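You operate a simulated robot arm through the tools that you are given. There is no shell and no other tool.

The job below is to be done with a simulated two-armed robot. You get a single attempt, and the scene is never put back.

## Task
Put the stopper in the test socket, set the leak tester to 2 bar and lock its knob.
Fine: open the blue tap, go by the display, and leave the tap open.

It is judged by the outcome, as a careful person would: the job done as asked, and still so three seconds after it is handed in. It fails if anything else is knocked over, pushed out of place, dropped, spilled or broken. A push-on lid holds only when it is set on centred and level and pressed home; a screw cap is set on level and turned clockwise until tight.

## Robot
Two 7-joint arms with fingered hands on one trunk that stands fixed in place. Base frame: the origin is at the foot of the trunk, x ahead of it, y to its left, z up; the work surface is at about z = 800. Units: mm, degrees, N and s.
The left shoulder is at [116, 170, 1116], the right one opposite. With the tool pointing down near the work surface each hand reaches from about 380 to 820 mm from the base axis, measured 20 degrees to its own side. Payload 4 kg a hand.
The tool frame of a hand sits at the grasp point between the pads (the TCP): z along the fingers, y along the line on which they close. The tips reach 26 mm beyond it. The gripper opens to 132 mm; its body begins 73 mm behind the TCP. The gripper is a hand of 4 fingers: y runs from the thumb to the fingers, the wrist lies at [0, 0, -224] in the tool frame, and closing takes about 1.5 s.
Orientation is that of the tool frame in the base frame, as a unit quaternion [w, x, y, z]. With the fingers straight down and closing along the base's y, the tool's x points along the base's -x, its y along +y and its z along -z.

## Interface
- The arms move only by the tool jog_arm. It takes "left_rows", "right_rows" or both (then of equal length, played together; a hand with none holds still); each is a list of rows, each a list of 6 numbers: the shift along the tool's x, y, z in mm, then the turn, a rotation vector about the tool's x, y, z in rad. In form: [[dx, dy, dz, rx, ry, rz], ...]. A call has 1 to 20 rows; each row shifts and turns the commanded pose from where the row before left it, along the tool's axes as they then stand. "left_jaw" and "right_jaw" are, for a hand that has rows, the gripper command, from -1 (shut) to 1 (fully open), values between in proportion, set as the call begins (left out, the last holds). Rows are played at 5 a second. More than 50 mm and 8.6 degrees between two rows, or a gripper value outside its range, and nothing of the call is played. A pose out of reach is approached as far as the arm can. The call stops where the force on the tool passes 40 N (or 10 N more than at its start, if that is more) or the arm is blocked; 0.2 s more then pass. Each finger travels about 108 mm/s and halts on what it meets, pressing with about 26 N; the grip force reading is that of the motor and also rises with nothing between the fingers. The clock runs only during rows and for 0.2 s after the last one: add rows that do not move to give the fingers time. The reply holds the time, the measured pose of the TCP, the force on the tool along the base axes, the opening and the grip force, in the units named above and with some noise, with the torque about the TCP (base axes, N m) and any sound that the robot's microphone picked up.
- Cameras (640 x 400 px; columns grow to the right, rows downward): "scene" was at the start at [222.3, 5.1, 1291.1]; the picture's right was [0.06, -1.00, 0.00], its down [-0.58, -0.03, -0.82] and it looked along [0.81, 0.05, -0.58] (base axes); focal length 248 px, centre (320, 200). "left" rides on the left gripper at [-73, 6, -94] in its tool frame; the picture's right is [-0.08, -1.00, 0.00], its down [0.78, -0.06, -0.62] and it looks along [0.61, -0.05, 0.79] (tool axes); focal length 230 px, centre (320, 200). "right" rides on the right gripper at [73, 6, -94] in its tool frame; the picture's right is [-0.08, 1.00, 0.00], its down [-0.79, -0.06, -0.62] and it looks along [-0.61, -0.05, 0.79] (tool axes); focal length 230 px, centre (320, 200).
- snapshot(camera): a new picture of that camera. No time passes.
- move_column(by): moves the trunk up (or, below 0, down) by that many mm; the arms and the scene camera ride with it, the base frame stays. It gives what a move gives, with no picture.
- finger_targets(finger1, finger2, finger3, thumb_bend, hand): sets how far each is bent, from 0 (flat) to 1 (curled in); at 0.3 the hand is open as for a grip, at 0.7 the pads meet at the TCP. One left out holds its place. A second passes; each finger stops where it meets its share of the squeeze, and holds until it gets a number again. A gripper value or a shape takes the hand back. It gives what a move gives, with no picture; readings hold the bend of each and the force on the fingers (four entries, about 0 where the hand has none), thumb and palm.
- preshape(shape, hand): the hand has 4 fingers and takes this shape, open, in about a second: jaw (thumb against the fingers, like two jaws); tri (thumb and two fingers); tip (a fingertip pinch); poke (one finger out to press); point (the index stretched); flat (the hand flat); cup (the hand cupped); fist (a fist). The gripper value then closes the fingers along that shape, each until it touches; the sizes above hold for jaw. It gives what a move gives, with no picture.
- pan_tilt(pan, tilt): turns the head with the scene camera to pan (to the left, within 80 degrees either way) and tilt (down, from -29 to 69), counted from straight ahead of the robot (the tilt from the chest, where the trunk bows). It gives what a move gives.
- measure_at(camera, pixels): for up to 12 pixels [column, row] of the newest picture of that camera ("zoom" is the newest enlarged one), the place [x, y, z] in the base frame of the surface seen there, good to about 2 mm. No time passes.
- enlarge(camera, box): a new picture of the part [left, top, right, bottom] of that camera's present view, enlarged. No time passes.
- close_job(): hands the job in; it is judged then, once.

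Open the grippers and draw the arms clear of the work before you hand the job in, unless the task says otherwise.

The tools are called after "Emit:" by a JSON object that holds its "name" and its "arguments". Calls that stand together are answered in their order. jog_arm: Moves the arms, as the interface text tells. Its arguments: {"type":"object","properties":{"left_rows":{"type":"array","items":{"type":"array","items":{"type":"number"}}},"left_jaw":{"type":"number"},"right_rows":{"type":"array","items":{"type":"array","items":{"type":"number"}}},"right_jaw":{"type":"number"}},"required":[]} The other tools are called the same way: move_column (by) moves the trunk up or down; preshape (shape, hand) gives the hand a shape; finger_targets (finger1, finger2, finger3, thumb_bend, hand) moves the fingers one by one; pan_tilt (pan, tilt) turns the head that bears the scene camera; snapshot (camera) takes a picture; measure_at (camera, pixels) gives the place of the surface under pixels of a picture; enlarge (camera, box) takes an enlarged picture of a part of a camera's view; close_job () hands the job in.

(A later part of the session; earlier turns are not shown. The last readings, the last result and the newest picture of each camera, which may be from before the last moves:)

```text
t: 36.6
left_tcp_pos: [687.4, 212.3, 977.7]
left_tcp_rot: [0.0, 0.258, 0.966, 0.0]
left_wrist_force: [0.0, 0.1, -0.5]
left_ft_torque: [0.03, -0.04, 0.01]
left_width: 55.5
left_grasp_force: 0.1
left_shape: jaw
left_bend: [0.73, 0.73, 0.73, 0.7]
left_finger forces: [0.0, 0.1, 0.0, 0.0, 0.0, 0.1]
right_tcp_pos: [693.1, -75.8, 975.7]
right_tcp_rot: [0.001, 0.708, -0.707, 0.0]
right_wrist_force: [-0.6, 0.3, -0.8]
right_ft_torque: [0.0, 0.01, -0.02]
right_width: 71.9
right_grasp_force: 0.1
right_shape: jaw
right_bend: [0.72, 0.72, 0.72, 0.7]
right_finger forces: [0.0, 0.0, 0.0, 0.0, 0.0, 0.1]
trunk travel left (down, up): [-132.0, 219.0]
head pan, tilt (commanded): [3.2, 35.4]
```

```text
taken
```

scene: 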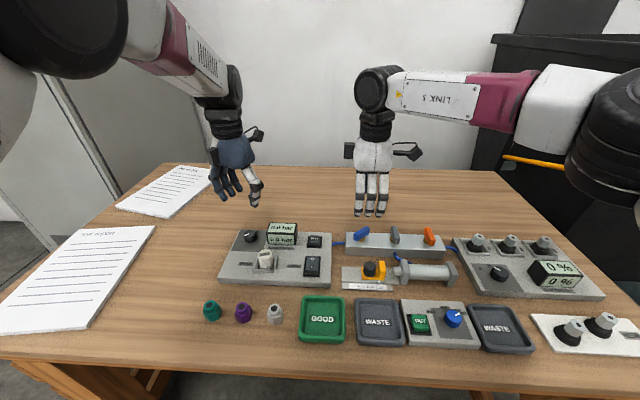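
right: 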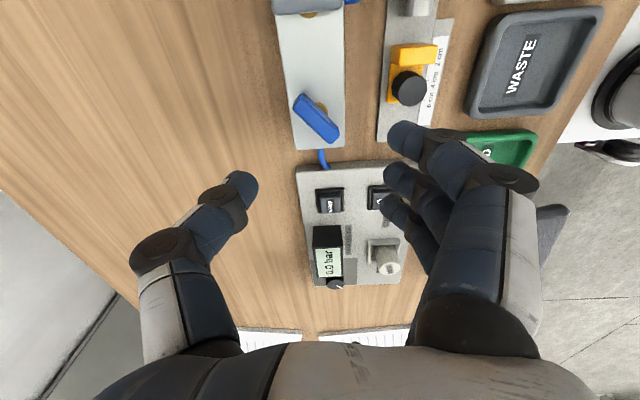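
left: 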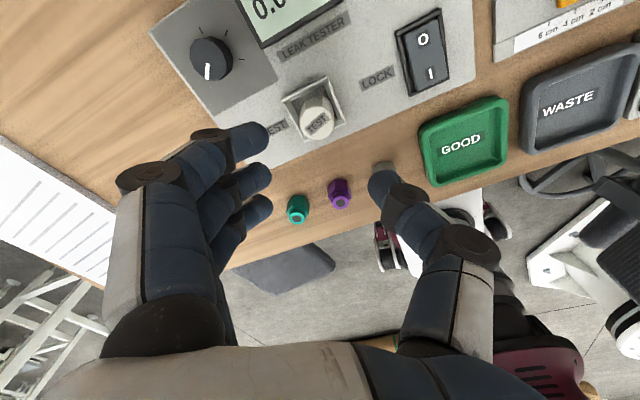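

The −90° pose is reached over the tap. Before descending, I'll check the height of the slider's black knob and yellow stop, which lie just in front where the fingers will come down.

Emit:
{"name": "enlarge", "arguments": {"camera": "scene", "box": [310, 210, 438, 290]}}

Emit:
{"name": "measure_at", "arguments": {"camera": "zoom", "pixels": [[300, 265], [300, 258], [300, 320], [355, 260], [375, 260], [360, 340], [460, 255], [485, 260], [180, 290], [270, 300], [430, 290]]}}

```text
5.00 times, centred on (374, 250) of scene
```

zoom: 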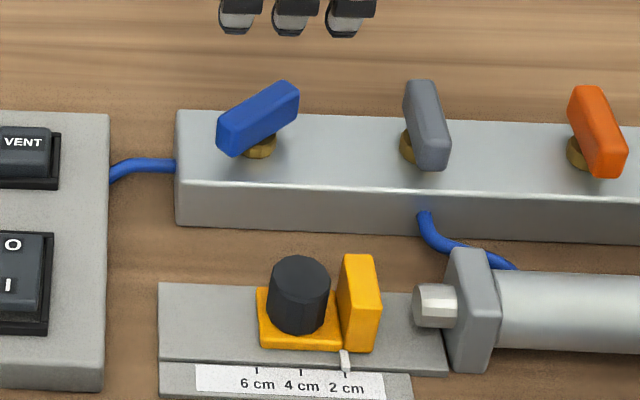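

```text
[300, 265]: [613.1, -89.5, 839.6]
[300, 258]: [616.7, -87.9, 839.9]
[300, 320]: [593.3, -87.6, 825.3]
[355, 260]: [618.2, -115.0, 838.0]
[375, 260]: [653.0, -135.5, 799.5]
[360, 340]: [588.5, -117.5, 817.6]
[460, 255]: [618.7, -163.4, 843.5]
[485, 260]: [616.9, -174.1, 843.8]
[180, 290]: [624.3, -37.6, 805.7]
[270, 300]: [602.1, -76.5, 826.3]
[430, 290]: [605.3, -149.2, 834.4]
```

Those stop at x≈618 with tops at z≈840, well clear of the fingers (x≥645). I'll descend around the handle.

Emit:
{"name": "jog_arm", "arguments": {"right_rows": [[-1.2, 0, 30, 0, 0, 0], [0, 0, 30, 0, 0, 0], [0, 0, 30, 0, 0, 0], [0, 0, 12, 0, 0, 0], [0, 0, 5.5, 0, 0, 0], [0, 0, 0, 0, 0, 0]]}}

Emit:
{"name": "snapshot", "arguments": {"camera": "right"}}

Emit:
{"name": "enlarge", "arguments": {"camera": "scene", "box": [310, 190, 438, 270]}}

```text
t: 38.0
left_tcp_pos: [686.5, 212.8, 976.8]
left_tcp_rot: [0.0, 0.258, 0.966, 0.0]
left_wrist_force: [0.3, -0.6, 0.0]
left_ft_torque: [0.03, 0.0, -0.04]
left_width: 55.7
left_grasp_force: 0.0
left_shape: jaw
left_bend: [0.73, 0.73, 0.73, 0.7]
left_finger forces: [0.1, 0.0, 0.1, 0.1, 0.0, 0.1]
right_tcp_pos: [691.8, -73.7, 867.5]
right_tcp_rot: [0.001, -0.707, 0.708, 0.0]
right_wrist_force: [0.1, -0.4, -0.2]
right_ft_torque: [-0.04, 0.01, 0.01]
right_width: 71.9
right_grasp_force: 0.0
right_shape: jaw
right_bend: [0.72, 0.72, 0.72, 0.7]
right_finger forces: [0.1, 0.1, 0.1, 0.0, 0.0, 0.1]
trunk travel left (down, up): [-132.0, 219.0]
head pan, tilt (commanded): [3.2, 35.4]
```

```text
taken
```

right: 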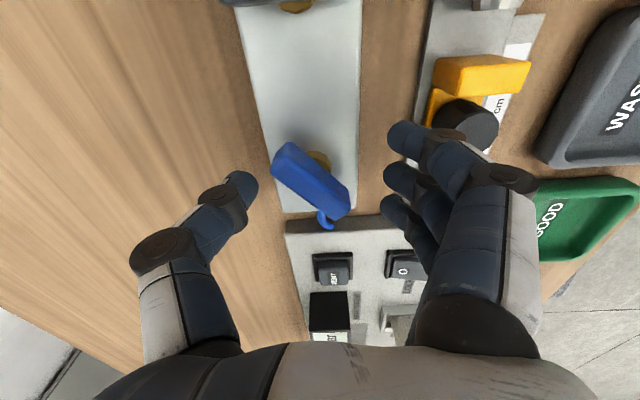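

```text
5.00 times, centred on (374, 230) of scene
```

zoom: 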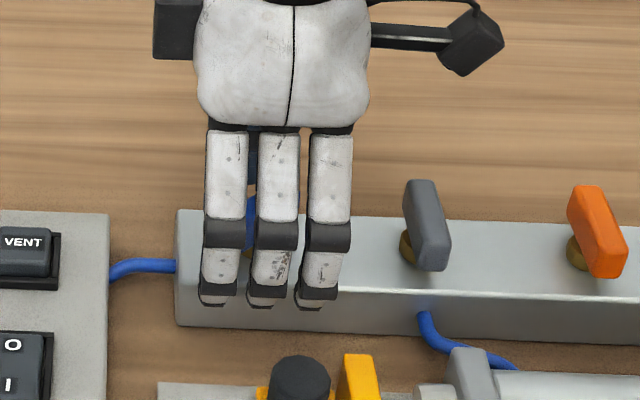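

The fingers stand on the near side and the thumb on the far side of the slanted handle. Closing now should swing the near end round until the handle lies along y.

Emit:
{"name": "jog_arm", "arguments": {"right_rows": [[0, 0, 0, 0, 0, 0], [0, 0, 0, 0, 0, 0], [0, 0, 0, 0, 0, 0], [0, 0, 0, 0, 0, 0], [0, 0, 0, 0, 0, 0], [0, 0, 0, 0, 0, 0], [0, 0, 0, 0, 0, 0], [0, 0, 0, 0, 0, 0]], "right_jaw": -1}}

Emit:
{"name": "snapshot", "arguments": {"camera": "right"}}

Emit:
{"name": "enlarge", "arguments": {"camera": "scene", "box": [230, 190, 358, 270]}}

```text
t: 39.8
left_tcp_pos: [687.3, 213.3, 976.9]
left_tcp_rot: [0.0, 0.258, 0.966, 0.0]
left_wrist_force: [0.1, 0.3, 0.1]
left_ft_torque: [-0.01, 0.02, -0.01]
left_width: 55.6
left_grasp_force: 0.0
left_shape: jaw
left_bend: [0.73, 0.73, 0.73, 0.7]
left_finger forces: [0.1, 0.0, 0.0, 0.0, 0.0, 0.0]
right_tcp_pos: [690.5, -73.3, 867.8]
right_tcp_rot: [0.0, -0.707, 0.708, 0.0]
right_wrist_force: [0.0, 6.2, -3.2]
right_ft_torque: [0.05, 0.06, 0.01]
right_width: 12.3
right_grasp_force: 25.2
right_shape: jaw
right_bend: [0.63, 0.72, 0.72, 0.7]
right_finger forces: [7.6, 6.6, 10.5, 0.1, 18.9, 0.0]
trunk travel left (down, up): [-132.0, 219.0]
head pan, tilt (commanded): [3.2, 35.4]
```

```text
taken
```

right: 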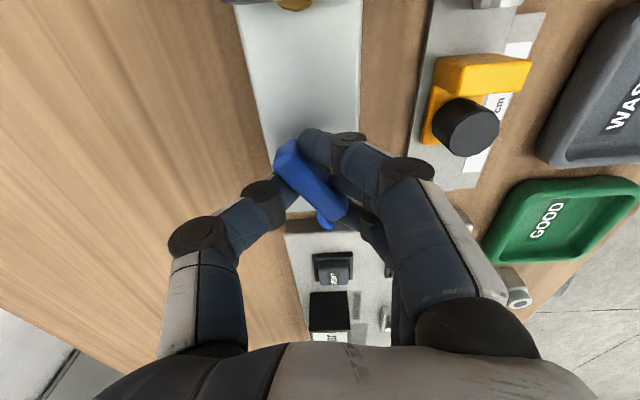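

```text
5.00 times, centred on (294, 230) of scene
```

zoom: 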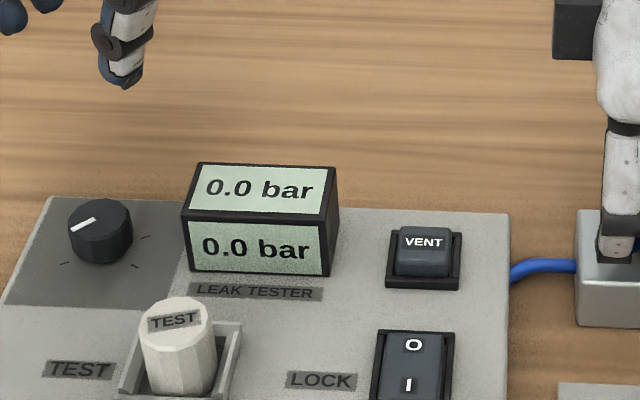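

The fingers conformed to the slanted handle and hold it (all four loaded), though it still stands at roughly 55–60°. From this yaw I have room to turn clockwise, so I'll rotate the hand with the handle gripped.

Emit:
{"name": "jog_arm", "arguments": {"right_rows": [[-0.5, 0, 0, 0, 0, 0], [-0.3, -0.15, 0, 0, 0, 0.1], [-0.3, -0.15, 0, 0, 0, 0.1], [-0.3, -0.15, 0, 0, 0, 0.1], [0, 0, 0, 0, 0, 0]]}}

Emit:
{"name": "snapshot", "arguments": {"camera": "right"}}

Emit:
{"name": "enlarge", "arguments": {"camera": "scene", "box": [310, 190, 438, 270]}}

```text
t: 41.0
left_tcp_pos: [687.7, 212.6, 976.1]
left_tcp_rot: [0.0, 0.258, 0.966, 0.0]
left_wrist_force: [1.0, 0.2, -0.4]
left_ft_torque: [0.05, 0.01, -0.03]
left_width: 55.4
left_grasp_force: 0.0
left_shape: jaw
left_bend: [0.73, 0.73, 0.73, 0.7]
left_finger forces: [0.1, 0.0, 0.0, 0.0, 0.1, 0.0]
right_tcp_pos: [691.5, -71.4, 869.0]
right_tcp_rot: [0.0, -0.593, 0.805, 0.0]
right_wrist_force: [-0.9, 2.9, -2.8]
right_ft_torque: [0.05, 0.06, 0.0]
right_width: 12.0
right_grasp_force: 26.1
right_shape: jaw
right_bend: [0.63, 0.72, 0.72, 0.7]
right_finger forces: [8.8, 7.5, 10.3, 0.0, 18.0, 0.0]
trunk travel left (down, up): [-132.0, 219.0]
head pan, tilt (commanded): [3.2, 35.4]
```

```text
taken
```

right: 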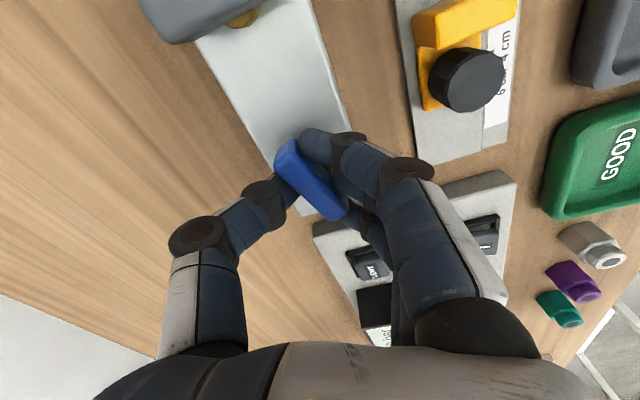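

```text
5.00 times, centred on (374, 230) of scene
```

zoom: 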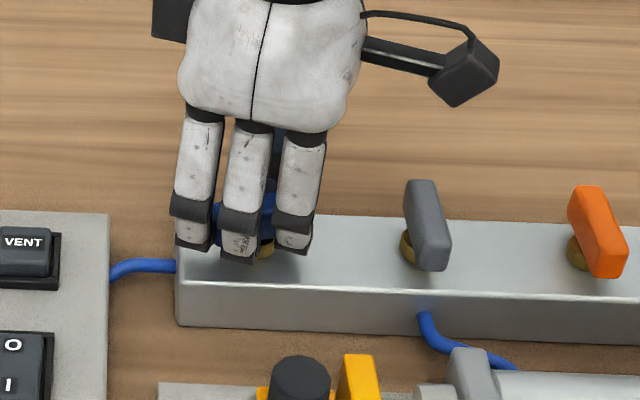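

The handle is turning with the hand; relative to the block edge in the right view there's about 12–15° left. I'll continue until the stop is felt.

Emit:
{"name": "jog_arm", "arguments": {"right_rows": [[-0.3, -0.15, 0, 0, 0, 0.08], [-0.3, -0.15, 0, 0, 0, 0.08], [-0.2, -0.1, 0, 0, 0, 0.06], [0, 0, 0, 0, 0, 0]]}}

Emit:
{"name": "snapshot", "arguments": {"camera": "right"}}

Emit:
{"name": "enlarge", "arguments": {"camera": "scene", "box": [310, 190, 438, 270]}}

```text
t: 42.0
left_tcp_pos: [688.4, 213.1, 976.4]
left_tcp_rot: [0.0, 0.258, 0.966, 0.0]
left_wrist_force: [0.3, -1.0, 0.0]
left_ft_torque: [0.02, 0.0, 0.0]
left_width: 55.4
left_grasp_force: 0.0
left_shape: jaw
left_bend: [0.73, 0.73, 0.73, 0.7]
left_finger forces: [0.0, 0.0, 0.0, 0.1, 0.0, 0.0]
right_tcp_pos: [693.7, -72.2, 868.4]
right_tcp_rot: [0.0, -0.501, 0.865, 0.0]
right_wrist_force: [0.2, 2.4, -2.8]
right_ft_torque: [0.03, 0.06, 0.0]
right_width: 11.7
right_grasp_force: 26.0
right_shape: jaw
right_bend: [0.63, 0.72, 0.72, 0.7]
right_finger forces: [8.9, 7.0, 10.3, 0.0, 18.5, 0.0]
trunk travel left (down, up): [-132.0, 219.0]
head pan, tilt (commanded): [3.2, 35.4]
```

```text
taken
```

right: 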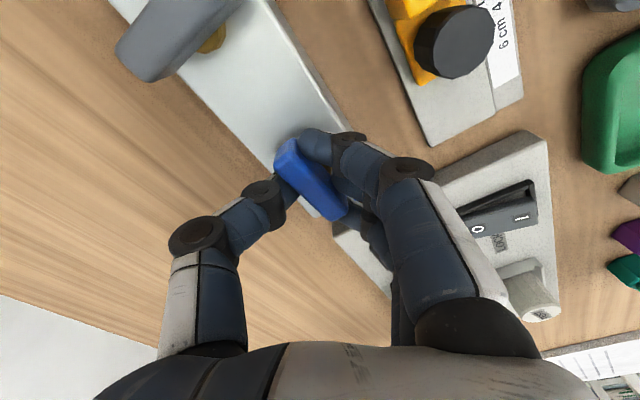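

```text
5.00 times, centred on (374, 230) of scene
```

zoom: 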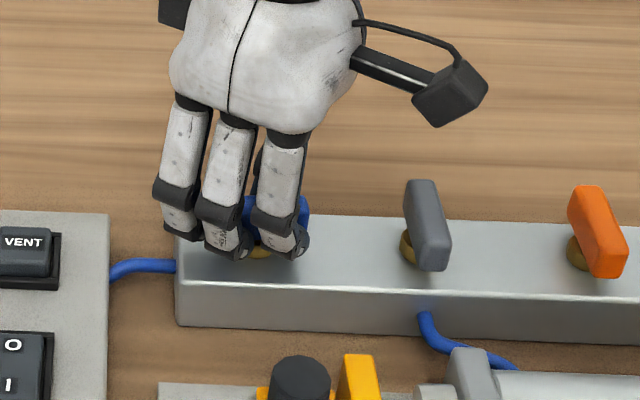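

The handle looks nearly parallel to the block's length now. I'll measure its direction precisely.

Emit:
{"name": "measure_at", "arguments": {"camera": "right", "pixels": [[286, 160], [295, 170], [310, 185], [325, 203], [335, 212], [290, 150], [160, 60], [250, 60], [330, 190]]}}

Emit:
{"name": "enlarge", "arguments": {"camera": "right", "box": [232, 110, 408, 220]}}

```text
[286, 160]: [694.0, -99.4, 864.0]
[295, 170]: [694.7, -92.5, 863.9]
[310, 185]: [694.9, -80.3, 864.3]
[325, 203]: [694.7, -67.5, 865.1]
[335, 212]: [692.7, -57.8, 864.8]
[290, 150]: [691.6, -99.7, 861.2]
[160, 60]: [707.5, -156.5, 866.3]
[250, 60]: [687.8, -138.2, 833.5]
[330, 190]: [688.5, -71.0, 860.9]
```

```text
3.64 times, centred on (320, 165) of right
```

zoom: 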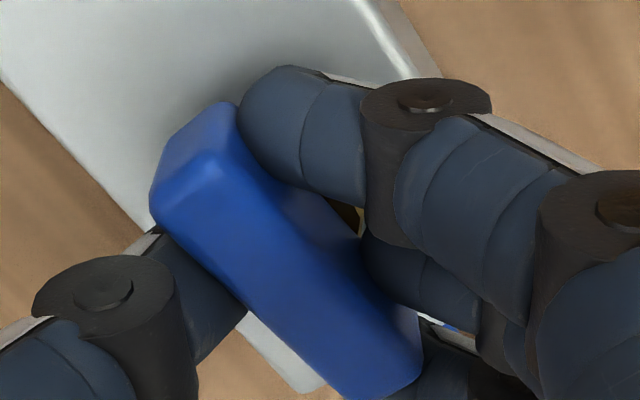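

The handle now lies along y (x≈694 from y −99 to −56): a full quarter turn. I'll nudge a little more to confirm it's at its end stop.

Emit:
{"name": "jog_arm", "arguments": {"right_rows": [[-0.15, -0.05, 0, 0, 0, 0.05], [0, 0, 0, 0, 0, 0.04], [0, 0, 0, 0, 0, 0]]}}

Emit:
{"name": "snapshot", "arguments": {"camera": "right"}}

Emit:
{"name": "measure_at", "arguments": {"camera": "right", "pixels": [[286, 160], [295, 170], [310, 185], [325, 203], [335, 212]]}}

Emit:
{"name": "enlarge", "arguments": {"camera": "scene", "box": [230, 190, 358, 270]}}

```text
t: 42.8
left_tcp_pos: [688.1, 211.4, 976.6]
left_tcp_rot: [0.0, 0.258, 0.966, 0.0]
left_wrist_force: [-0.9, 0.0, 0.4]
left_ft_torque: [-0.01, -0.02, -0.02]
left_width: 55.5
left_grasp_force: 0.1
left_shape: jaw
left_bend: [0.73, 0.73, 0.73, 0.7]
left_finger forces: [0.1, 0.0, 0.0, 0.0, 0.0, 0.0]
right_tcp_pos: [693.7, -71.1, 868.0]
right_tcp_rot: [0.0, -0.462, 0.887, 0.001]
right_wrist_force: [1.6, 2.7, -3.3]
right_ft_torque: [0.06, 0.02, 0.05]
right_width: 11.7
right_grasp_force: 25.9
right_shape: jaw
right_bend: [0.63, 0.72, 0.72, 0.7]
right_finger forces: [8.3, 7.6, 10.1, 0.0, 19.2, 0.0]
trunk travel left (down, up): [-132.0, 219.0]
head pan, tilt (commanded): [3.2, 35.4]
```

```text
taken
```

right: 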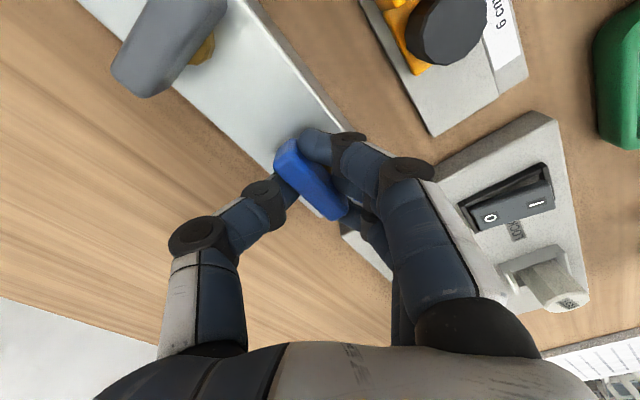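

```text
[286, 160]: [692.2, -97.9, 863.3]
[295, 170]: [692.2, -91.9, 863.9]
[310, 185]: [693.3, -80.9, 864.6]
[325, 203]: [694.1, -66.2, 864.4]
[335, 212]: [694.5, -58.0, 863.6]
```

```text
5.00 times, centred on (294, 230) of scene
```

zoom: 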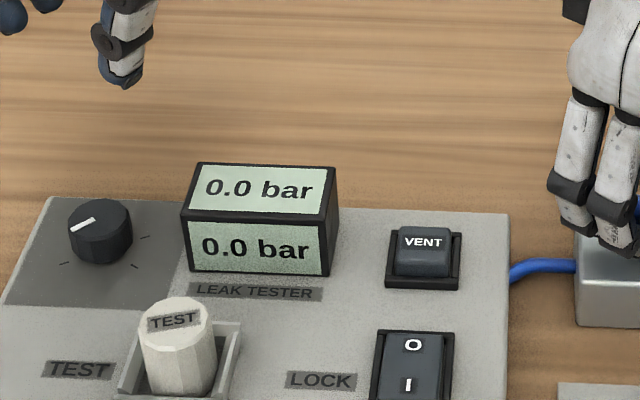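

Torque is still small (0.05 N·m). One more small nudge will tell whether this is the stop.

Emit:
{"name": "jog_arm", "arguments": {"right_rows": [[0, 0, 0, 0, 0, 0.06], [0, 0, 0, 0, 0, 0]]}}

Emit:
{"name": "snapshot", "arguments": {"camera": "right"}}

Emit:
{"name": "measure_at", "arguments": {"camera": "right", "pixels": [[286, 160], [295, 170], [310, 185], [325, 203], [335, 212]]}}

```text
t: 43.4
left_tcp_pos: [688.2, 211.9, 976.1]
left_tcp_rot: [0.0, 0.258, 0.966, 0.001]
left_wrist_force: [-0.8, -0.7, -0.4]
left_ft_torque: [0.02, 0.01, -0.02]
left_width: 55.7
left_grasp_force: 0.1
left_shape: jaw
left_bend: [0.73, 0.73, 0.73, 0.7]
left_finger forces: [0.0, 0.1, 0.1, 0.1, 0.0, 0.1]
right_tcp_pos: [694.0, -71.4, 868.3]
right_tcp_rot: [-0.001, -0.435, 0.9, 0.0]
right_wrist_force: [4.6, 2.8, -2.0]
right_ft_torque: [0.12, -0.02, 0.41]
right_width: 12.0
right_grasp_force: 26.0
right_shape: jaw
right_bend: [0.63, 0.72, 0.72, 0.7]
right_finger forces: [6.3, 11.6, 7.7, 0.0, 27.9, 0.1]
trunk travel left (down, up): [-132.0, 219.0]
head pan, tilt (commanded): [3.2, 35.4]
```

```text
taken
```

right: 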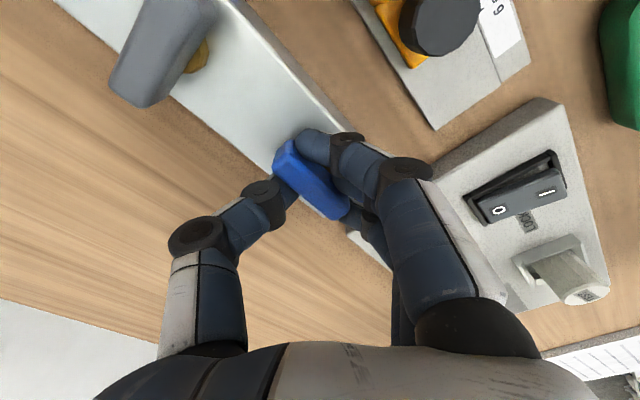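

```text
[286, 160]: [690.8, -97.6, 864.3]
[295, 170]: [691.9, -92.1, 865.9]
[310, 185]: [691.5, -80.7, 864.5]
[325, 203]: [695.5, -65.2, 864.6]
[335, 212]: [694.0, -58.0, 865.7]
```

Torque jumped to 0.41 N·m, so the tap is fully open against its stop. I'll relieve the twist and open the hand, then lift away.

Emit:
{"name": "jog_arm", "arguments": {"right_rows": [[0, 0, 0, 0, 0, -0.05], [0, 0, 0, 0, 0, 0]]}}

Emit:
{"name": "jog_arm", "arguments": {"right_rows": [[0, 0, 0, 0, 0, 0], [0, 0, 0, 0, 0, 0], [0, 0, 0, 0, 0, 0], [0, 0, 0, 0, 0, 0], [0, 0, 0, 0, 0, 0], [0, 0, -25, 0, 0, 0], [0, 0, -40, 0, 0, 0], [0, 0, -40, 0, 0, 0], [0, 0, 0, 0, 0, 0]], "right_jaw": 0.1}}

Emit:
{"name": "snapshot", "arguments": {"camera": "scene"}}

Emit:
{"name": "enlarge", "arguments": {"camera": "scene", "box": [310, 210, 438, 290]}}

```text
t: 44.0
left_tcp_pos: [687.5, 212.1, 976.2]
left_tcp_rot: [0.0, 0.258, 0.966, 0.0]
left_wrist_force: [0.7, -0.7, -0.4]
left_ft_torque: [-0.02, -0.04, 0.03]
left_width: 55.6
left_grasp_force: 0.0
left_shape: jaw
left_bend: [0.73, 0.73, 0.73, 0.7]
left_finger forces: [0.0, 0.1, 0.1, 0.1, 0.0, 0.0]
right_tcp_pos: [692.6, -71.8, 867.2]
right_tcp_rot: [0.0, -0.458, 0.889, 0.001]
right_wrist_force: [3.5, 3.4, -2.1]
right_ft_torque: [0.09, 0.0, 0.07]
right_width: 12.0
right_grasp_force: 26.0
right_shape: jaw
right_bend: [0.63, 0.72, 0.72, 0.7]
right_finger forces: [8.9, 7.7, 9.4, 0.1, 22.0, 0.0]
trunk travel left (down, up): [-132.0, 219.0]
head pan, tilt (commanded): [3.2, 35.4]
```

```text
t: 46.0
left_tcp_pos: [686.5, 212.6, 976.4]
left_tcp_rot: [0.0, 0.258, 0.966, 0.001]
left_wrist_force: [0.8, -0.3, -0.2]
left_ft_torque: [0.02, 0.05, -0.03]
left_width: 55.9
left_grasp_force: 0.1
left_shape: jaw
left_bend: [0.73, 0.73, 0.73, 0.7]
left_finger forces: [0.0, 0.0, 0.0, 0.0, 0.1, 0.1]
right_tcp_pos: [693.9, -71.0, 973.6]
right_tcp_rot: [-0.001, -0.458, 0.889, 0.0]
right_wrist_force: [0.8, 0.0, 0.1]
right_ft_torque: [-0.01, 0.04, 0.02]
right_width: 72.0
right_grasp_force: 0.0
right_shape: jaw
right_bend: [0.72, 0.72, 0.72, 0.7]
right_finger forces: [0.1, 0.0, 0.0, 0.0, 0.0, 0.1]
trunk travel left (down, up): [-132.0, 219.0]
head pan, tilt (commanded): [3.2, 35.4]
```

```text
taken
```

scene: 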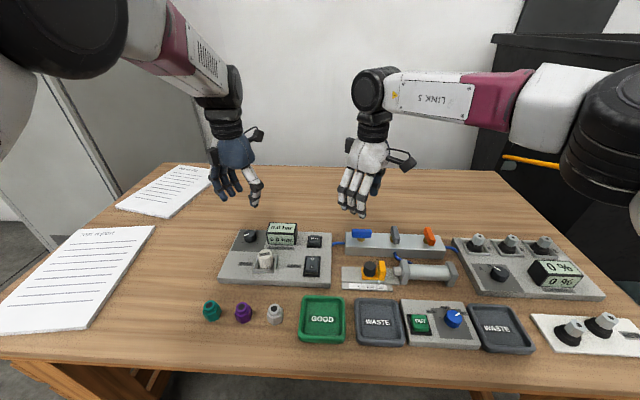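

```text
5.00 times, centred on (374, 250) of scene
```

zoom: 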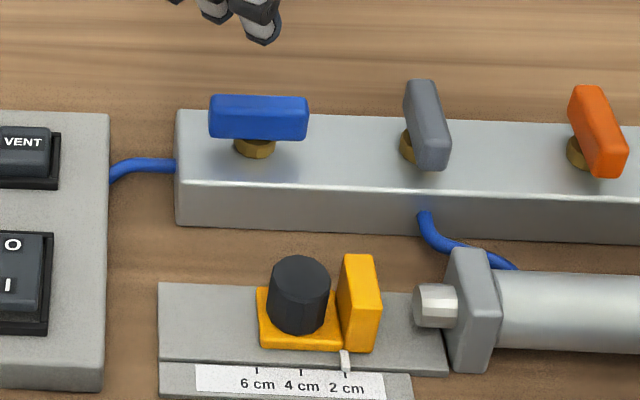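

The tap is open and along its hose; the display still reads 0.0 bar. Now the knob: I'll yaw the left hand to ~40° so the thumb keeps clear of the display corner, and descend around the knob.

Emit:
{"name": "jog_arm", "arguments": {"left_rows": [[0, 0, 0, 0, 0, 0.0875], [0, 0, 0, 0, 0, 0.0875], [0, 0, 40, 0, 0, 0], [0, 0, 40, 0, 0, 0], [0, 0, 15, 0, 0, 0], [0, 0, 0, 0, 0, 0]]}}

Emit:
{"name": "snapshot", "arguments": {"camera": "left"}}

Emit:
{"name": "enlarge", "arguments": {"camera": "scene", "box": [220, 190, 348, 270]}}

```text
t: 47.4
left_tcp_pos: [686.9, 212.1, 882.1]
left_tcp_rot: [0.0, 0.34, 0.94, 0.0]
left_wrist_force: [-0.1, -0.3, 1.7]
left_ft_torque: [-0.01, 0.06, -0.02]
left_width: 55.4
left_grasp_force: 0.0
left_shape: jaw
left_bend: [0.73, 0.73, 0.73, 0.7]
left_finger forces: [0.0, 0.1, 0.0, 0.0, 0.1, 0.0]
right_tcp_pos: [693.5, -70.9, 973.1]
right_tcp_rot: [0.0, -0.457, 0.889, 0.0]
right_wrist_force: [-0.3, -0.4, -0.7]
right_ft_torque: [-0.02, -0.02, 0.03]
right_width: 72.1
right_grasp_force: 0.0
right_shape: jaw
right_bend: [0.72, 0.72, 0.72, 0.7]
right_finger forces: [0.0, 0.0, 0.0, 0.0, 0.1, 0.0]
trunk travel left (down, up): [-132.0, 219.0]
head pan, tilt (commanded): [3.2, 35.4]
```

```text
taken
```

left: 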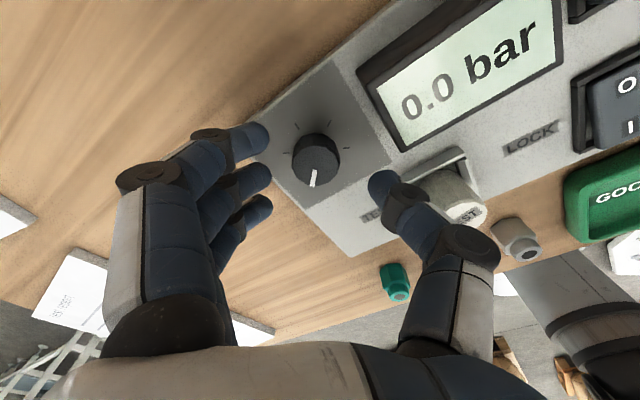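

```text
5.00 times, centred on (284, 230) of scene
```

zoom: 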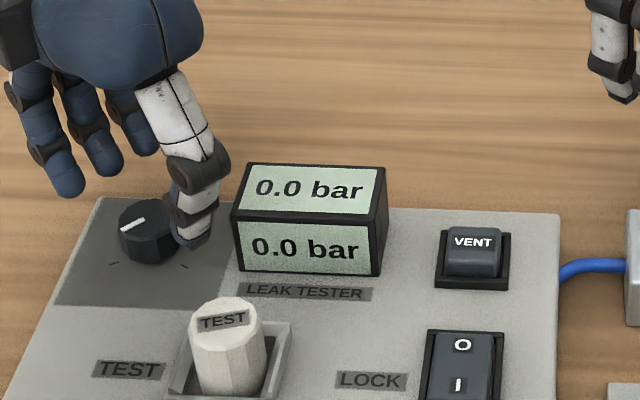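

The knob shows at (316,158) between thumb and fingers; I'll measure its centre precisely relative to the hand.

Emit:
{"name": "enlarge", "arguments": {"camera": "left", "box": [272, 120, 368, 200]}}

Emit:
{"name": "measure_at", "arguments": {"camera": "zoom", "pixels": [[300, 190], [215, 190], [400, 190], [310, 110], [300, 260], [250, 130], [370, 130], [240, 250], [355, 250], [285, 240]]}}

```text
5.00 times, centred on (320, 160) of left
```

zoom: 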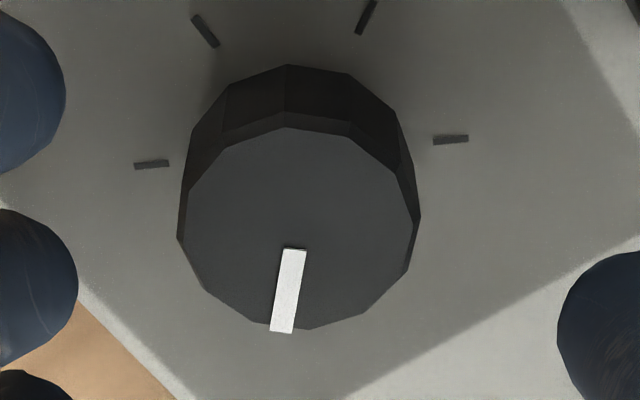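

```text
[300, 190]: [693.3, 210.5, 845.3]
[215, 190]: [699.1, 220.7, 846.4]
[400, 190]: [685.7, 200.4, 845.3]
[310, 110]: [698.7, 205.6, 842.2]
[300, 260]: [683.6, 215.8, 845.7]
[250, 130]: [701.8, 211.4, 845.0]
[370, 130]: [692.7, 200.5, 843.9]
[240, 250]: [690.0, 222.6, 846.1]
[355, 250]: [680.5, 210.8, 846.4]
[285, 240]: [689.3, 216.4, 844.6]
```

The knob centre is within 2 mm of the hand axis. I'll shift 2 mm along tool y and descend to TCP z≈853 so the tips end ~5 mm above the panel.

Emit:
{"name": "jog_arm", "arguments": {"left_rows": [[0.5, 2, 14, 0, 0, 0], [0, 0, 10, 0, 0, 0], [0, 0, 5, 0, 0, 0], [0, 0, 0, 0, 0, 0]]}}

Emit:
{"name": "snapshot", "arguments": {"camera": "left"}}

Emit:
{"name": "enlarge", "arguments": {"camera": "scene", "box": [220, 190, 348, 270]}}

```text
t: 48.4
left_tcp_pos: [686.5, 214.0, 851.8]
left_tcp_rot: [0.0, 0.341, 0.94, 0.0]
left_wrist_force: [-0.7, 0.2, 0.2]
left_ft_torque: [-0.01, -0.01, 0.0]
left_width: 55.7
left_grasp_force: 0.1
left_shape: jaw
left_bend: [0.73, 0.73, 0.73, 0.7]
left_finger forces: [0.0, 0.0, 0.0, 0.0, 0.0, 0.0]
right_tcp_pos: [693.8, -70.1, 972.9]
right_tcp_rot: [0.0, -0.458, 0.889, 0.0]
right_wrist_force: [0.3, -0.4, 0.6]
right_ft_torque: [-0.03, -0.03, -0.02]
right_width: 71.7
right_grasp_force: 0.1
right_shape: jaw
right_bend: [0.72, 0.72, 0.72, 0.7]
right_finger forces: [0.1, 0.1, 0.0, 0.0, 0.0, 0.1]
trunk travel left (down, up): [-132.0, 219.0]
head pan, tilt (commanded): [3.2, 35.4]
```

```text
taken
```

left: 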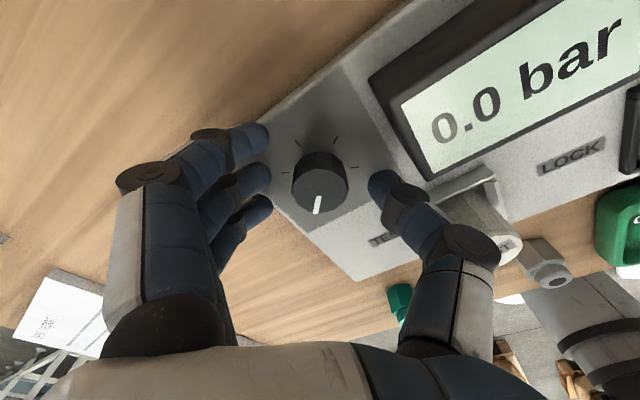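

```text
5.00 times, centred on (284, 230) of scene
```

zoom: 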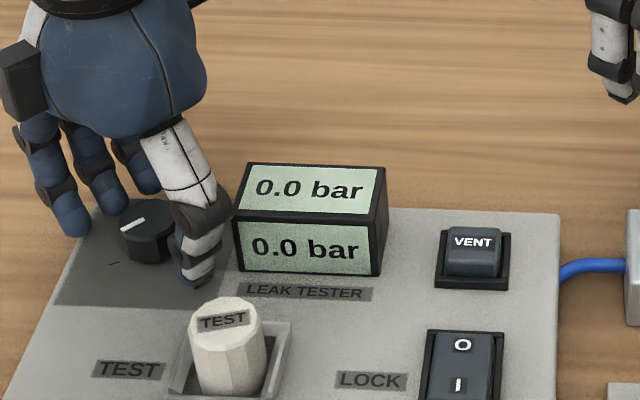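

Fingers straddle the knob, with the display readable from both cameras. I'll close on the knob.

Emit:
{"name": "jog_arm", "arguments": {"left_rows": [[0, 0, 0, 0, 0, 0], [0, 0, 0, 0, 0, 0], [0, 0, 0, 0, 0, 0], [0, 0, 0, 0, 0, 0], [0, 0, 0, 0, 0, 0], [0, 0, 0, 0, 0, 0]], "left_jaw": -1}}

Emit:
{"name": "snapshot", "arguments": {"camera": "left"}}

Emit:
{"name": "enlarge", "arguments": {"camera": "scene", "box": [220, 190, 348, 270]}}

```text
t: 49.8
left_tcp_pos: [686.6, 213.5, 852.8]
left_tcp_rot: [0.0, 0.341, 0.94, -0.001]
left_wrist_force: [-11.4, -11.5, -1.7]
left_ft_torque: [-0.12, 0.1, -0.05]
left_width: 9.9
left_grasp_force: 25.8
left_shape: jaw
left_bend: [0.68, 0.73, 0.68, 0.7]
left_finger forces: [0.1, 9.5, 0.0, 0.0, 24.8, 0.0]
right_tcp_pos: [693.9, -71.6, 973.6]
right_tcp_rot: [0.0, -0.458, 0.889, 0.0]
right_wrist_force: [0.9, 0.2, -0.7]
right_ft_torque: [0.01, -0.03, -0.04]
right_width: 72.1
right_grasp_force: 0.1
right_shape: jaw
right_bend: [0.72, 0.72, 0.72, 0.7]
right_finger forces: [0.0, 0.0, 0.0, 0.1, 0.0, 0.0]
trunk travel left (down, up): [-132.0, 219.0]
head pan, tilt (commanded): [3.2, 35.4]
```

```text
taken
```

left: 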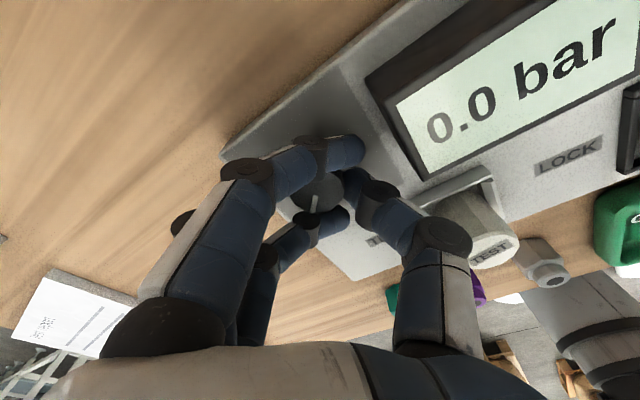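

```text
5.00 times, centred on (284, 230) of scene
```

zoom: 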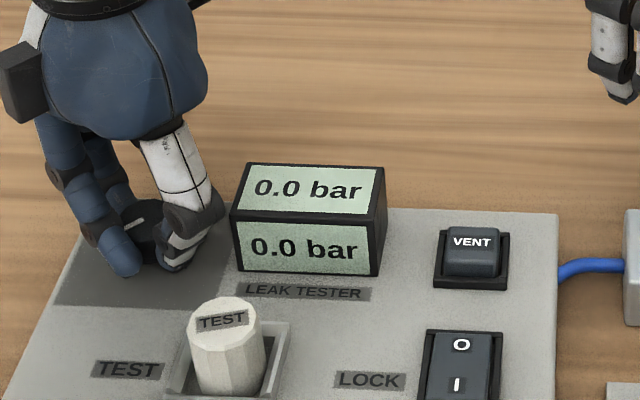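

The thumb presses harder than the fingers (24.8 vs 9.5 N), giving a ~16 N side push on the knob. I'll shift the hand along −y of the tool to balance it before turning.

Emit:
{"name": "jog_arm", "arguments": {"left_rows": [[0, -1.5, 0, 0, 0, 0], [0, -1.5, 0, 0, 0, 0], [0, 0, 0, 0, 0, 0]]}}

Emit:
{"name": "enlarge", "arguments": {"camera": "scene", "box": [220, 190, 348, 270]}}

```text
t: 50.6
left_tcp_pos: [685.5, 212.9, 852.3]
left_tcp_rot: [0.001, 0.341, 0.94, 0.001]
left_wrist_force: [-4.4, -5.6, -3.2]
left_ft_torque: [0.0, 0.01, -0.06]
left_width: 9.5
left_grasp_force: 25.6
left_shape: jaw
left_bend: [0.68, 0.72, 0.68, 0.7]
left_finger forces: [0.0, 12.4, 0.0, 0.0, 19.3, 0.0]
right_tcp_pos: [694.6, -70.3, 973.1]
right_tcp_rot: [0.001, -0.457, 0.889, 0.0]
right_wrist_force: [0.7, -0.5, 0.5]
right_ft_torque: [0.01, -0.03, 0.01]
right_width: 72.0
right_grasp_force: 0.1
right_shape: jaw
right_bend: [0.72, 0.72, 0.72, 0.7]
right_finger forces: [0.0, 0.0, 0.0, 0.1, 0.0, 0.0]
trunk travel left (down, up): [-132.0, 219.0]
head pan, tilt (commanded): [3.2, 35.4]
```

```text
5.00 times, centred on (284, 230) of scene
```

zoom: 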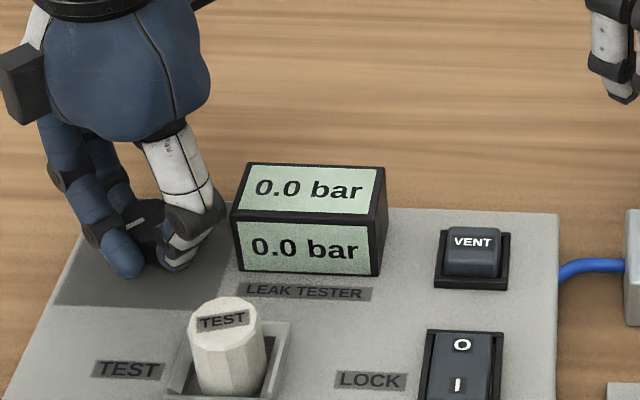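

Side force is down to ~7 N and the panel sits where it was. I'll relieve a bit more and begin a small clockwise turn while watching the display.

Emit:
{"name": "jog_arm", "arguments": {"left_rows": [[0, -1.5, 0, 0, 0, 0], [0, 0, 0, 0, 0, 0.07], [0, 0, 0, 0, 0, 0.07], [0, 0, 0, 0, 0, 0]]}}

Emit:
{"name": "enlarge", "arguments": {"camera": "scene", "box": [220, 190, 348, 270]}}

Emit:
{"name": "snapshot", "arguments": {"camera": "left"}}

```text
t: 51.6
left_tcp_pos: [683.7, 211.2, 852.5]
left_tcp_rot: [0.0, 0.406, 0.914, 0.0]
left_wrist_force: [-6.4, 0.5, -2.5]
left_ft_torque: [0.1, -0.04, 0.02]
left_width: 9.0
left_grasp_force: 26.0
left_shape: jaw
left_bend: [0.68, 0.72, 0.68, 0.7]
left_finger forces: [0.1, 13.3, 0.3, 0.1, 17.5, 0.0]
right_tcp_pos: [694.8, -70.3, 973.0]
right_tcp_rot: [0.0, -0.458, 0.889, 0.0]
right_wrist_force: [-1.3, 0.0, 0.2]
right_ft_torque: [-0.01, -0.02, 0.03]
right_width: 71.9
right_grasp_force: 0.1
right_shape: jaw
right_bend: [0.72, 0.72, 0.72, 0.7]
right_finger forces: [0.0, 0.0, 0.0, 0.0, 0.0, 0.0]
trunk travel left (down, up): [-132.0, 219.0]
head pan, tilt (commanded): [3.2, 35.4]
```

```text
5.00 times, centred on (284, 230) of scene
```

zoom: 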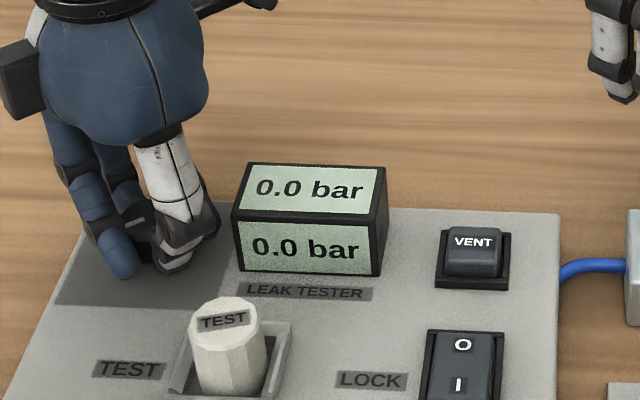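

```text
taken
```

left: 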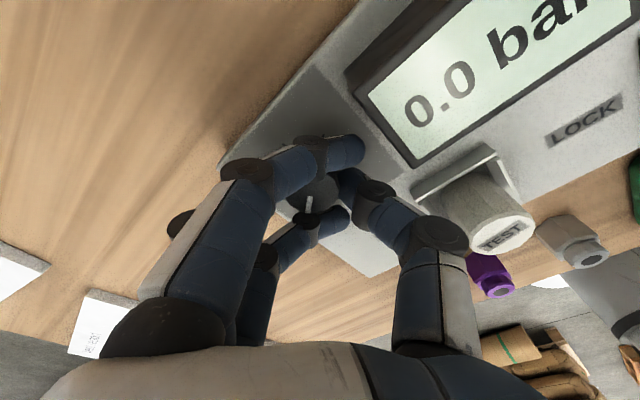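

Display still shows 0.0 after 8°. I'll zoom on the pointer to see whether the knob is turning with the hand.

Emit:
{"name": "enlarge", "arguments": {"camera": "left", "box": [264, 140, 376, 230]}}

Emit:
{"name": "enlarge", "arguments": {"camera": "scene", "box": [228, 220, 268, 250]}}

```text
4.44 times, centred on (320, 185) of left
```

zoom: 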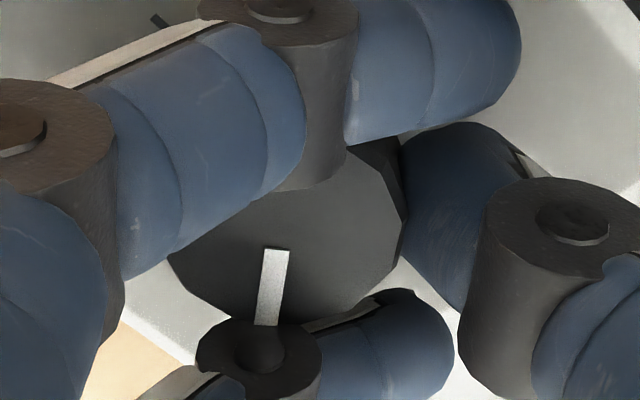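

```text
13.33 times, centred on (248, 235) of scene
```

zoom: 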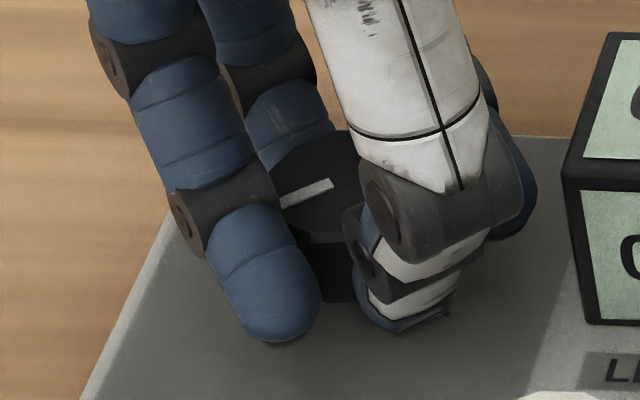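

By the hand camera the knob has turned about 9° with the hand, torque is tiny. I'll continue clockwise, now turning about the knob's axis (with small lateral compensation).

Emit:
{"name": "jog_arm", "arguments": {"left_rows": [[0.7, -0.7, 0, 0, 0, 0], [0.5, 0, 0, 0, 0, 0.1], [0.5, 0, 0, 0, 0, 0.1], [0.5, 0, 0, 0, 0, 0.1], [0, 0, 0, 0, 0, 0]]}}

Emit:
{"name": "enlarge", "arguments": {"camera": "scene", "box": [220, 190, 348, 270]}}

Emit:
{"name": "enlarge", "arguments": {"camera": "left", "box": [264, 140, 376, 230]}}

```text
t: 52.8
left_tcp_pos: [682.8, 213.2, 852.6]
left_tcp_rot: [0.001, 0.538, 0.843, -0.001]
left_wrist_force: [-4.3, 0.8, -3.4]
left_ft_torque: [0.11, -0.09, 0.02]
left_width: 8.7
left_grasp_force: 26.1
left_shape: jaw
left_bend: [0.68, 0.72, 0.68, 0.7]
left_finger forces: [0.0, 13.3, 0.1, 0.0, 17.4, 0.0]
right_tcp_pos: [694.3, -70.8, 973.6]
right_tcp_rot: [0.0, -0.458, 0.889, 0.001]
right_wrist_force: [0.7, 0.2, 0.1]
right_ft_torque: [0.01, -0.03, -0.01]
right_width: 71.8
right_grasp_force: 0.0
right_shape: jaw
right_bend: [0.72, 0.72, 0.72, 0.7]
right_finger forces: [0.0, 0.0, 0.0, 0.0, 0.1, 0.0]
trunk travel left (down, up): [-132.0, 219.0]
head pan, tilt (commanded): [3.2, 35.4]
```

```text
5.00 times, centred on (284, 230) of scene
```

zoom: 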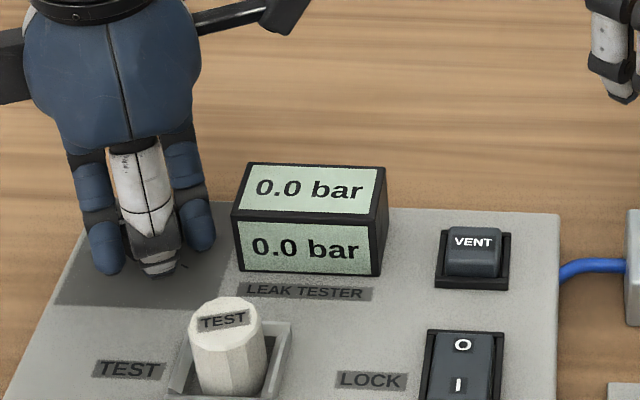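

```text
4.44 times, centred on (320, 185) of left
```

zoom: 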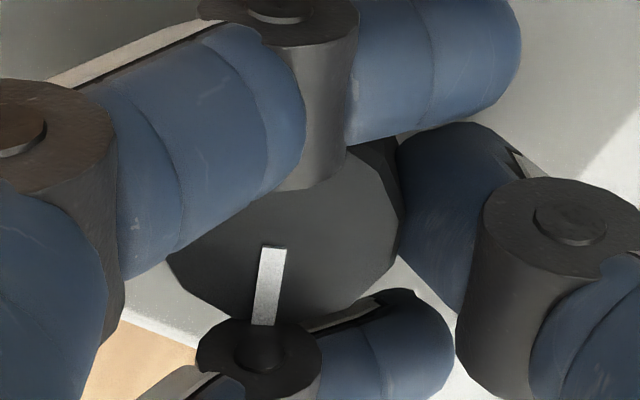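

The knob is turning with the hand (25° so far), yet the display stays at 0.0. I'll continue the turn.

Emit:
{"name": "jog_arm", "arguments": {"left_rows": [[0.8, -0.2, 0, 0, 0, 0.1], [0.5, 0, 0, 0, 0, 0.1], [0.5, 0, 0, 0, 0, 0.1], [0.5, 0, 0, 0, 0, 0.1], [0, 0, 0, 0, 0, 0], [0, 0, 0, 0, 0, 0]]}}

Emit:
{"name": "enlarge", "arguments": {"camera": "scene", "box": [220, 190, 348, 270]}}

Emit:
{"name": "enlarge", "arguments": {"camera": "left", "box": [264, 140, 376, 230]}}

```text
t: 54.2
left_tcp_pos: [682.9, 215.2, 852.0]
left_tcp_rot: [0.0, 0.694, 0.72, 0.0]
left_wrist_force: [-2.8, 0.4, -2.6]
left_ft_torque: [0.03, -0.16, 0.03]
left_width: 8.8
left_grasp_force: 25.8
left_shape: jaw
left_bend: [0.68, 0.72, 0.68, 0.7]
left_finger forces: [0.1, 13.9, 0.1, 0.0, 17.0, 0.1]
right_tcp_pos: [694.3, -70.5, 972.7]
right_tcp_rot: [0.0, -0.458, 0.889, 0.0]
right_wrist_force: [-0.4, -0.5, -0.9]
right_ft_torque: [-0.02, -0.02, 0.02]
right_width: 71.8
right_grasp_force: 0.1
right_shape: jaw
right_bend: [0.72, 0.72, 0.72, 0.7]
right_finger forces: [0.0, 0.0, 0.0, 0.0, 0.0, 0.0]
trunk travel left (down, up): [-132.0, 219.0]
head pan, tilt (commanded): [3.2, 35.4]
```

```text
5.00 times, centred on (284, 230) of scene
```

zoom: 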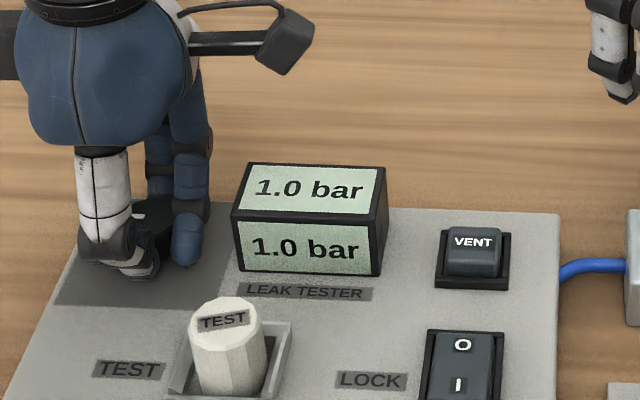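

```text
4.44 times, centred on (320, 185) of left
```

zoom: 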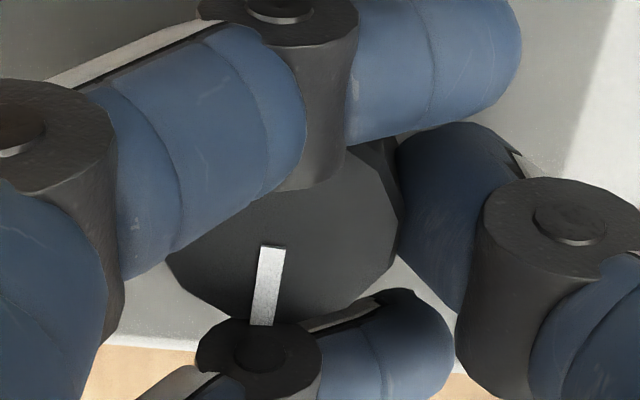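

The display jumped to 1.0 bar at about 48° of turn, so it steps with the ticks. I'll turn ~11° more, then re-grip for the next stroke.

Emit:
{"name": "jog_arm", "arguments": {"left_rows": [[0.8, -0.1, 0, 0, 0, 0.1], [0.5, 0, 0, 0, 0, 0.1], [0, 0, 0, 0, 0, 0], [0, 0, 0, 0, 0, 0]]}}

Emit:
{"name": "enlarge", "arguments": {"camera": "scene", "box": [220, 190, 348, 270]}}

Emit:
{"name": "enlarge", "arguments": {"camera": "left", "box": [264, 140, 376, 230]}}

```text
t: 55.2
left_tcp_pos: [682.1, 216.0, 852.1]
left_tcp_rot: [-0.001, 0.763, 0.646, 0.0]
left_wrist_force: [-3.2, -0.4, -2.8]
left_ft_torque: [-0.01, -0.13, -0.02]
left_width: 8.8
left_grasp_force: 25.6
left_shape: jaw
left_bend: [0.68, 0.72, 0.68, 0.7]
left_finger forces: [0.0, 13.9, 0.1, 0.1, 16.9, 0.1]
right_tcp_pos: [694.5, -69.9, 973.2]
right_tcp_rot: [0.0, -0.458, 0.889, 0.0]
right_wrist_force: [0.2, 0.1, -1.0]
right_ft_torque: [0.01, 0.01, 0.03]
right_width: 72.1
right_grasp_force: 0.0
right_shape: jaw
right_bend: [0.72, 0.72, 0.72, 0.7]
right_finger forces: [0.0, 0.0, 0.0, 0.1, 0.0, 0.0]
trunk travel left (down, up): [-132.0, 219.0]
head pan, tilt (commanded): [3.2, 35.4]
```

```text
5.00 times, centred on (284, 230) of scene
```

zoom: 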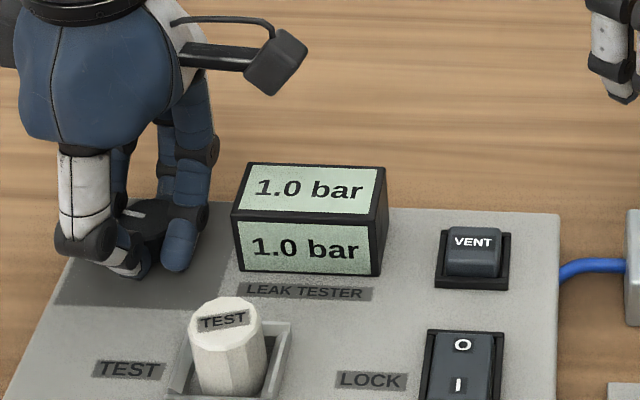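

```text
4.44 times, centred on (320, 185) of left
```

zoom: 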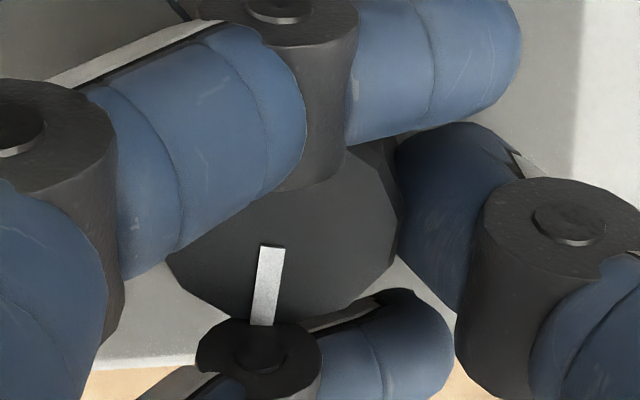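

Still 1.0 bar. One more small turn to ~105° hand yaw, then I'll open the hand and swing back for another stroke.

Emit:
{"name": "jog_arm", "arguments": {"left_rows": [[0.6, 0, 0, 0, 0, 0.09], [0, 0, 0, 0, 0, 0], [0, 0, 0, 0, 0, 0]]}}

Emit:
{"name": "jog_arm", "arguments": {"left_rows": [[0, 0, 0, 0, 0, 0], [0, 0, 0, 0, 0, 0], [0, 0, 0, 0, 0, 0], [0, 0, 0, 0, 0, 0], [0, 0, 0, 0, 0, 0]], "left_jaw": -0.15}}

Emit:
{"name": "snapshot", "arguments": {"camera": "left"}}

Emit:
{"name": "enlarge", "arguments": {"camera": "scene", "box": [220, 190, 348, 270]}}

```text
t: 56.0
left_tcp_pos: [681.7, 215.4, 851.9]
left_tcp_rot: [0.0, 0.791, 0.611, 0.0]
left_wrist_force: [-3.8, 0.3, -2.5]
left_ft_torque: [-0.07, -0.14, 0.01]
left_width: 8.9
left_grasp_force: 25.5
left_shape: jaw
left_bend: [0.68, 0.72, 0.68, 0.7]
left_finger forces: [0.0, 13.7, 0.1, 0.0, 17.3, 0.0]
right_tcp_pos: [694.2, -70.4, 973.5]
right_tcp_rot: [0.0, -0.457, 0.889, 0.0]
right_wrist_force: [0.2, -0.7, 0.3]
right_ft_torque: [0.02, -0.01, 0.02]
right_width: 71.9
right_grasp_force: 0.0
right_shape: jaw
right_bend: [0.72, 0.72, 0.72, 0.7]
right_finger forces: [0.0, 0.0, 0.1, 0.1, 0.1, 0.1]
trunk travel left (down, up): [-132.0, 219.0]
head pan, tilt (commanded): [3.2, 35.4]
```

```text
t: 57.2
left_tcp_pos: [681.6, 216.4, 852.6]
left_tcp_rot: [0.0, 0.791, 0.611, 0.0]
left_wrist_force: [0.5, 0.7, -0.4]
left_ft_torque: [0.01, 0.03, -0.03]
left_width: 55.7
left_grasp_force: 0.0
left_shape: jaw
left_bend: [0.73, 0.73, 0.73, 0.7]
left_finger forces: [0.0, 0.0, 0.0, 0.0, 0.1, 0.0]
right_tcp_pos: [695.0, -71.4, 971.5]
right_tcp_rot: [0.0, -0.458, 0.889, 0.0]
right_wrist_force: [0.9, -1.0, -0.1]
right_ft_torque: [0.01, 0.0, 0.0]
right_width: 72.0
right_grasp_force: 0.1
right_shape: jaw
right_bend: [0.72, 0.72, 0.72, 0.7]
right_finger forces: [0.0, 0.1, 0.0, 0.0, 0.0, 0.0]
trunk travel left (down, up): [-132.0, 219.0]
head pan, tilt (commanded): [3.2, 35.4]
```

```text
taken
```

left: 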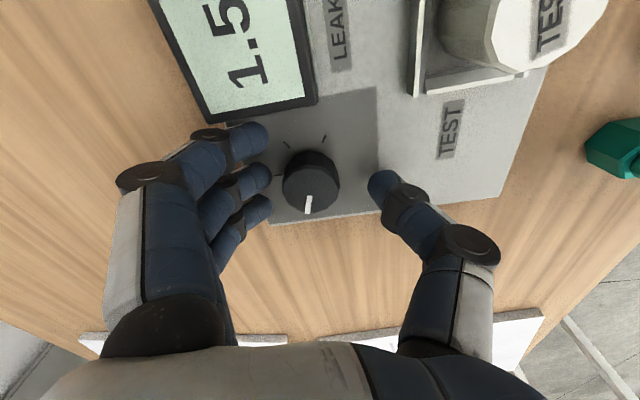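

```text
5.00 times, centred on (284, 230) of scene
```

zoom: 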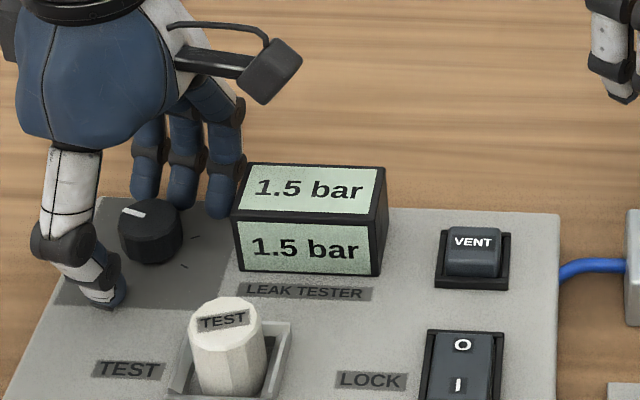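

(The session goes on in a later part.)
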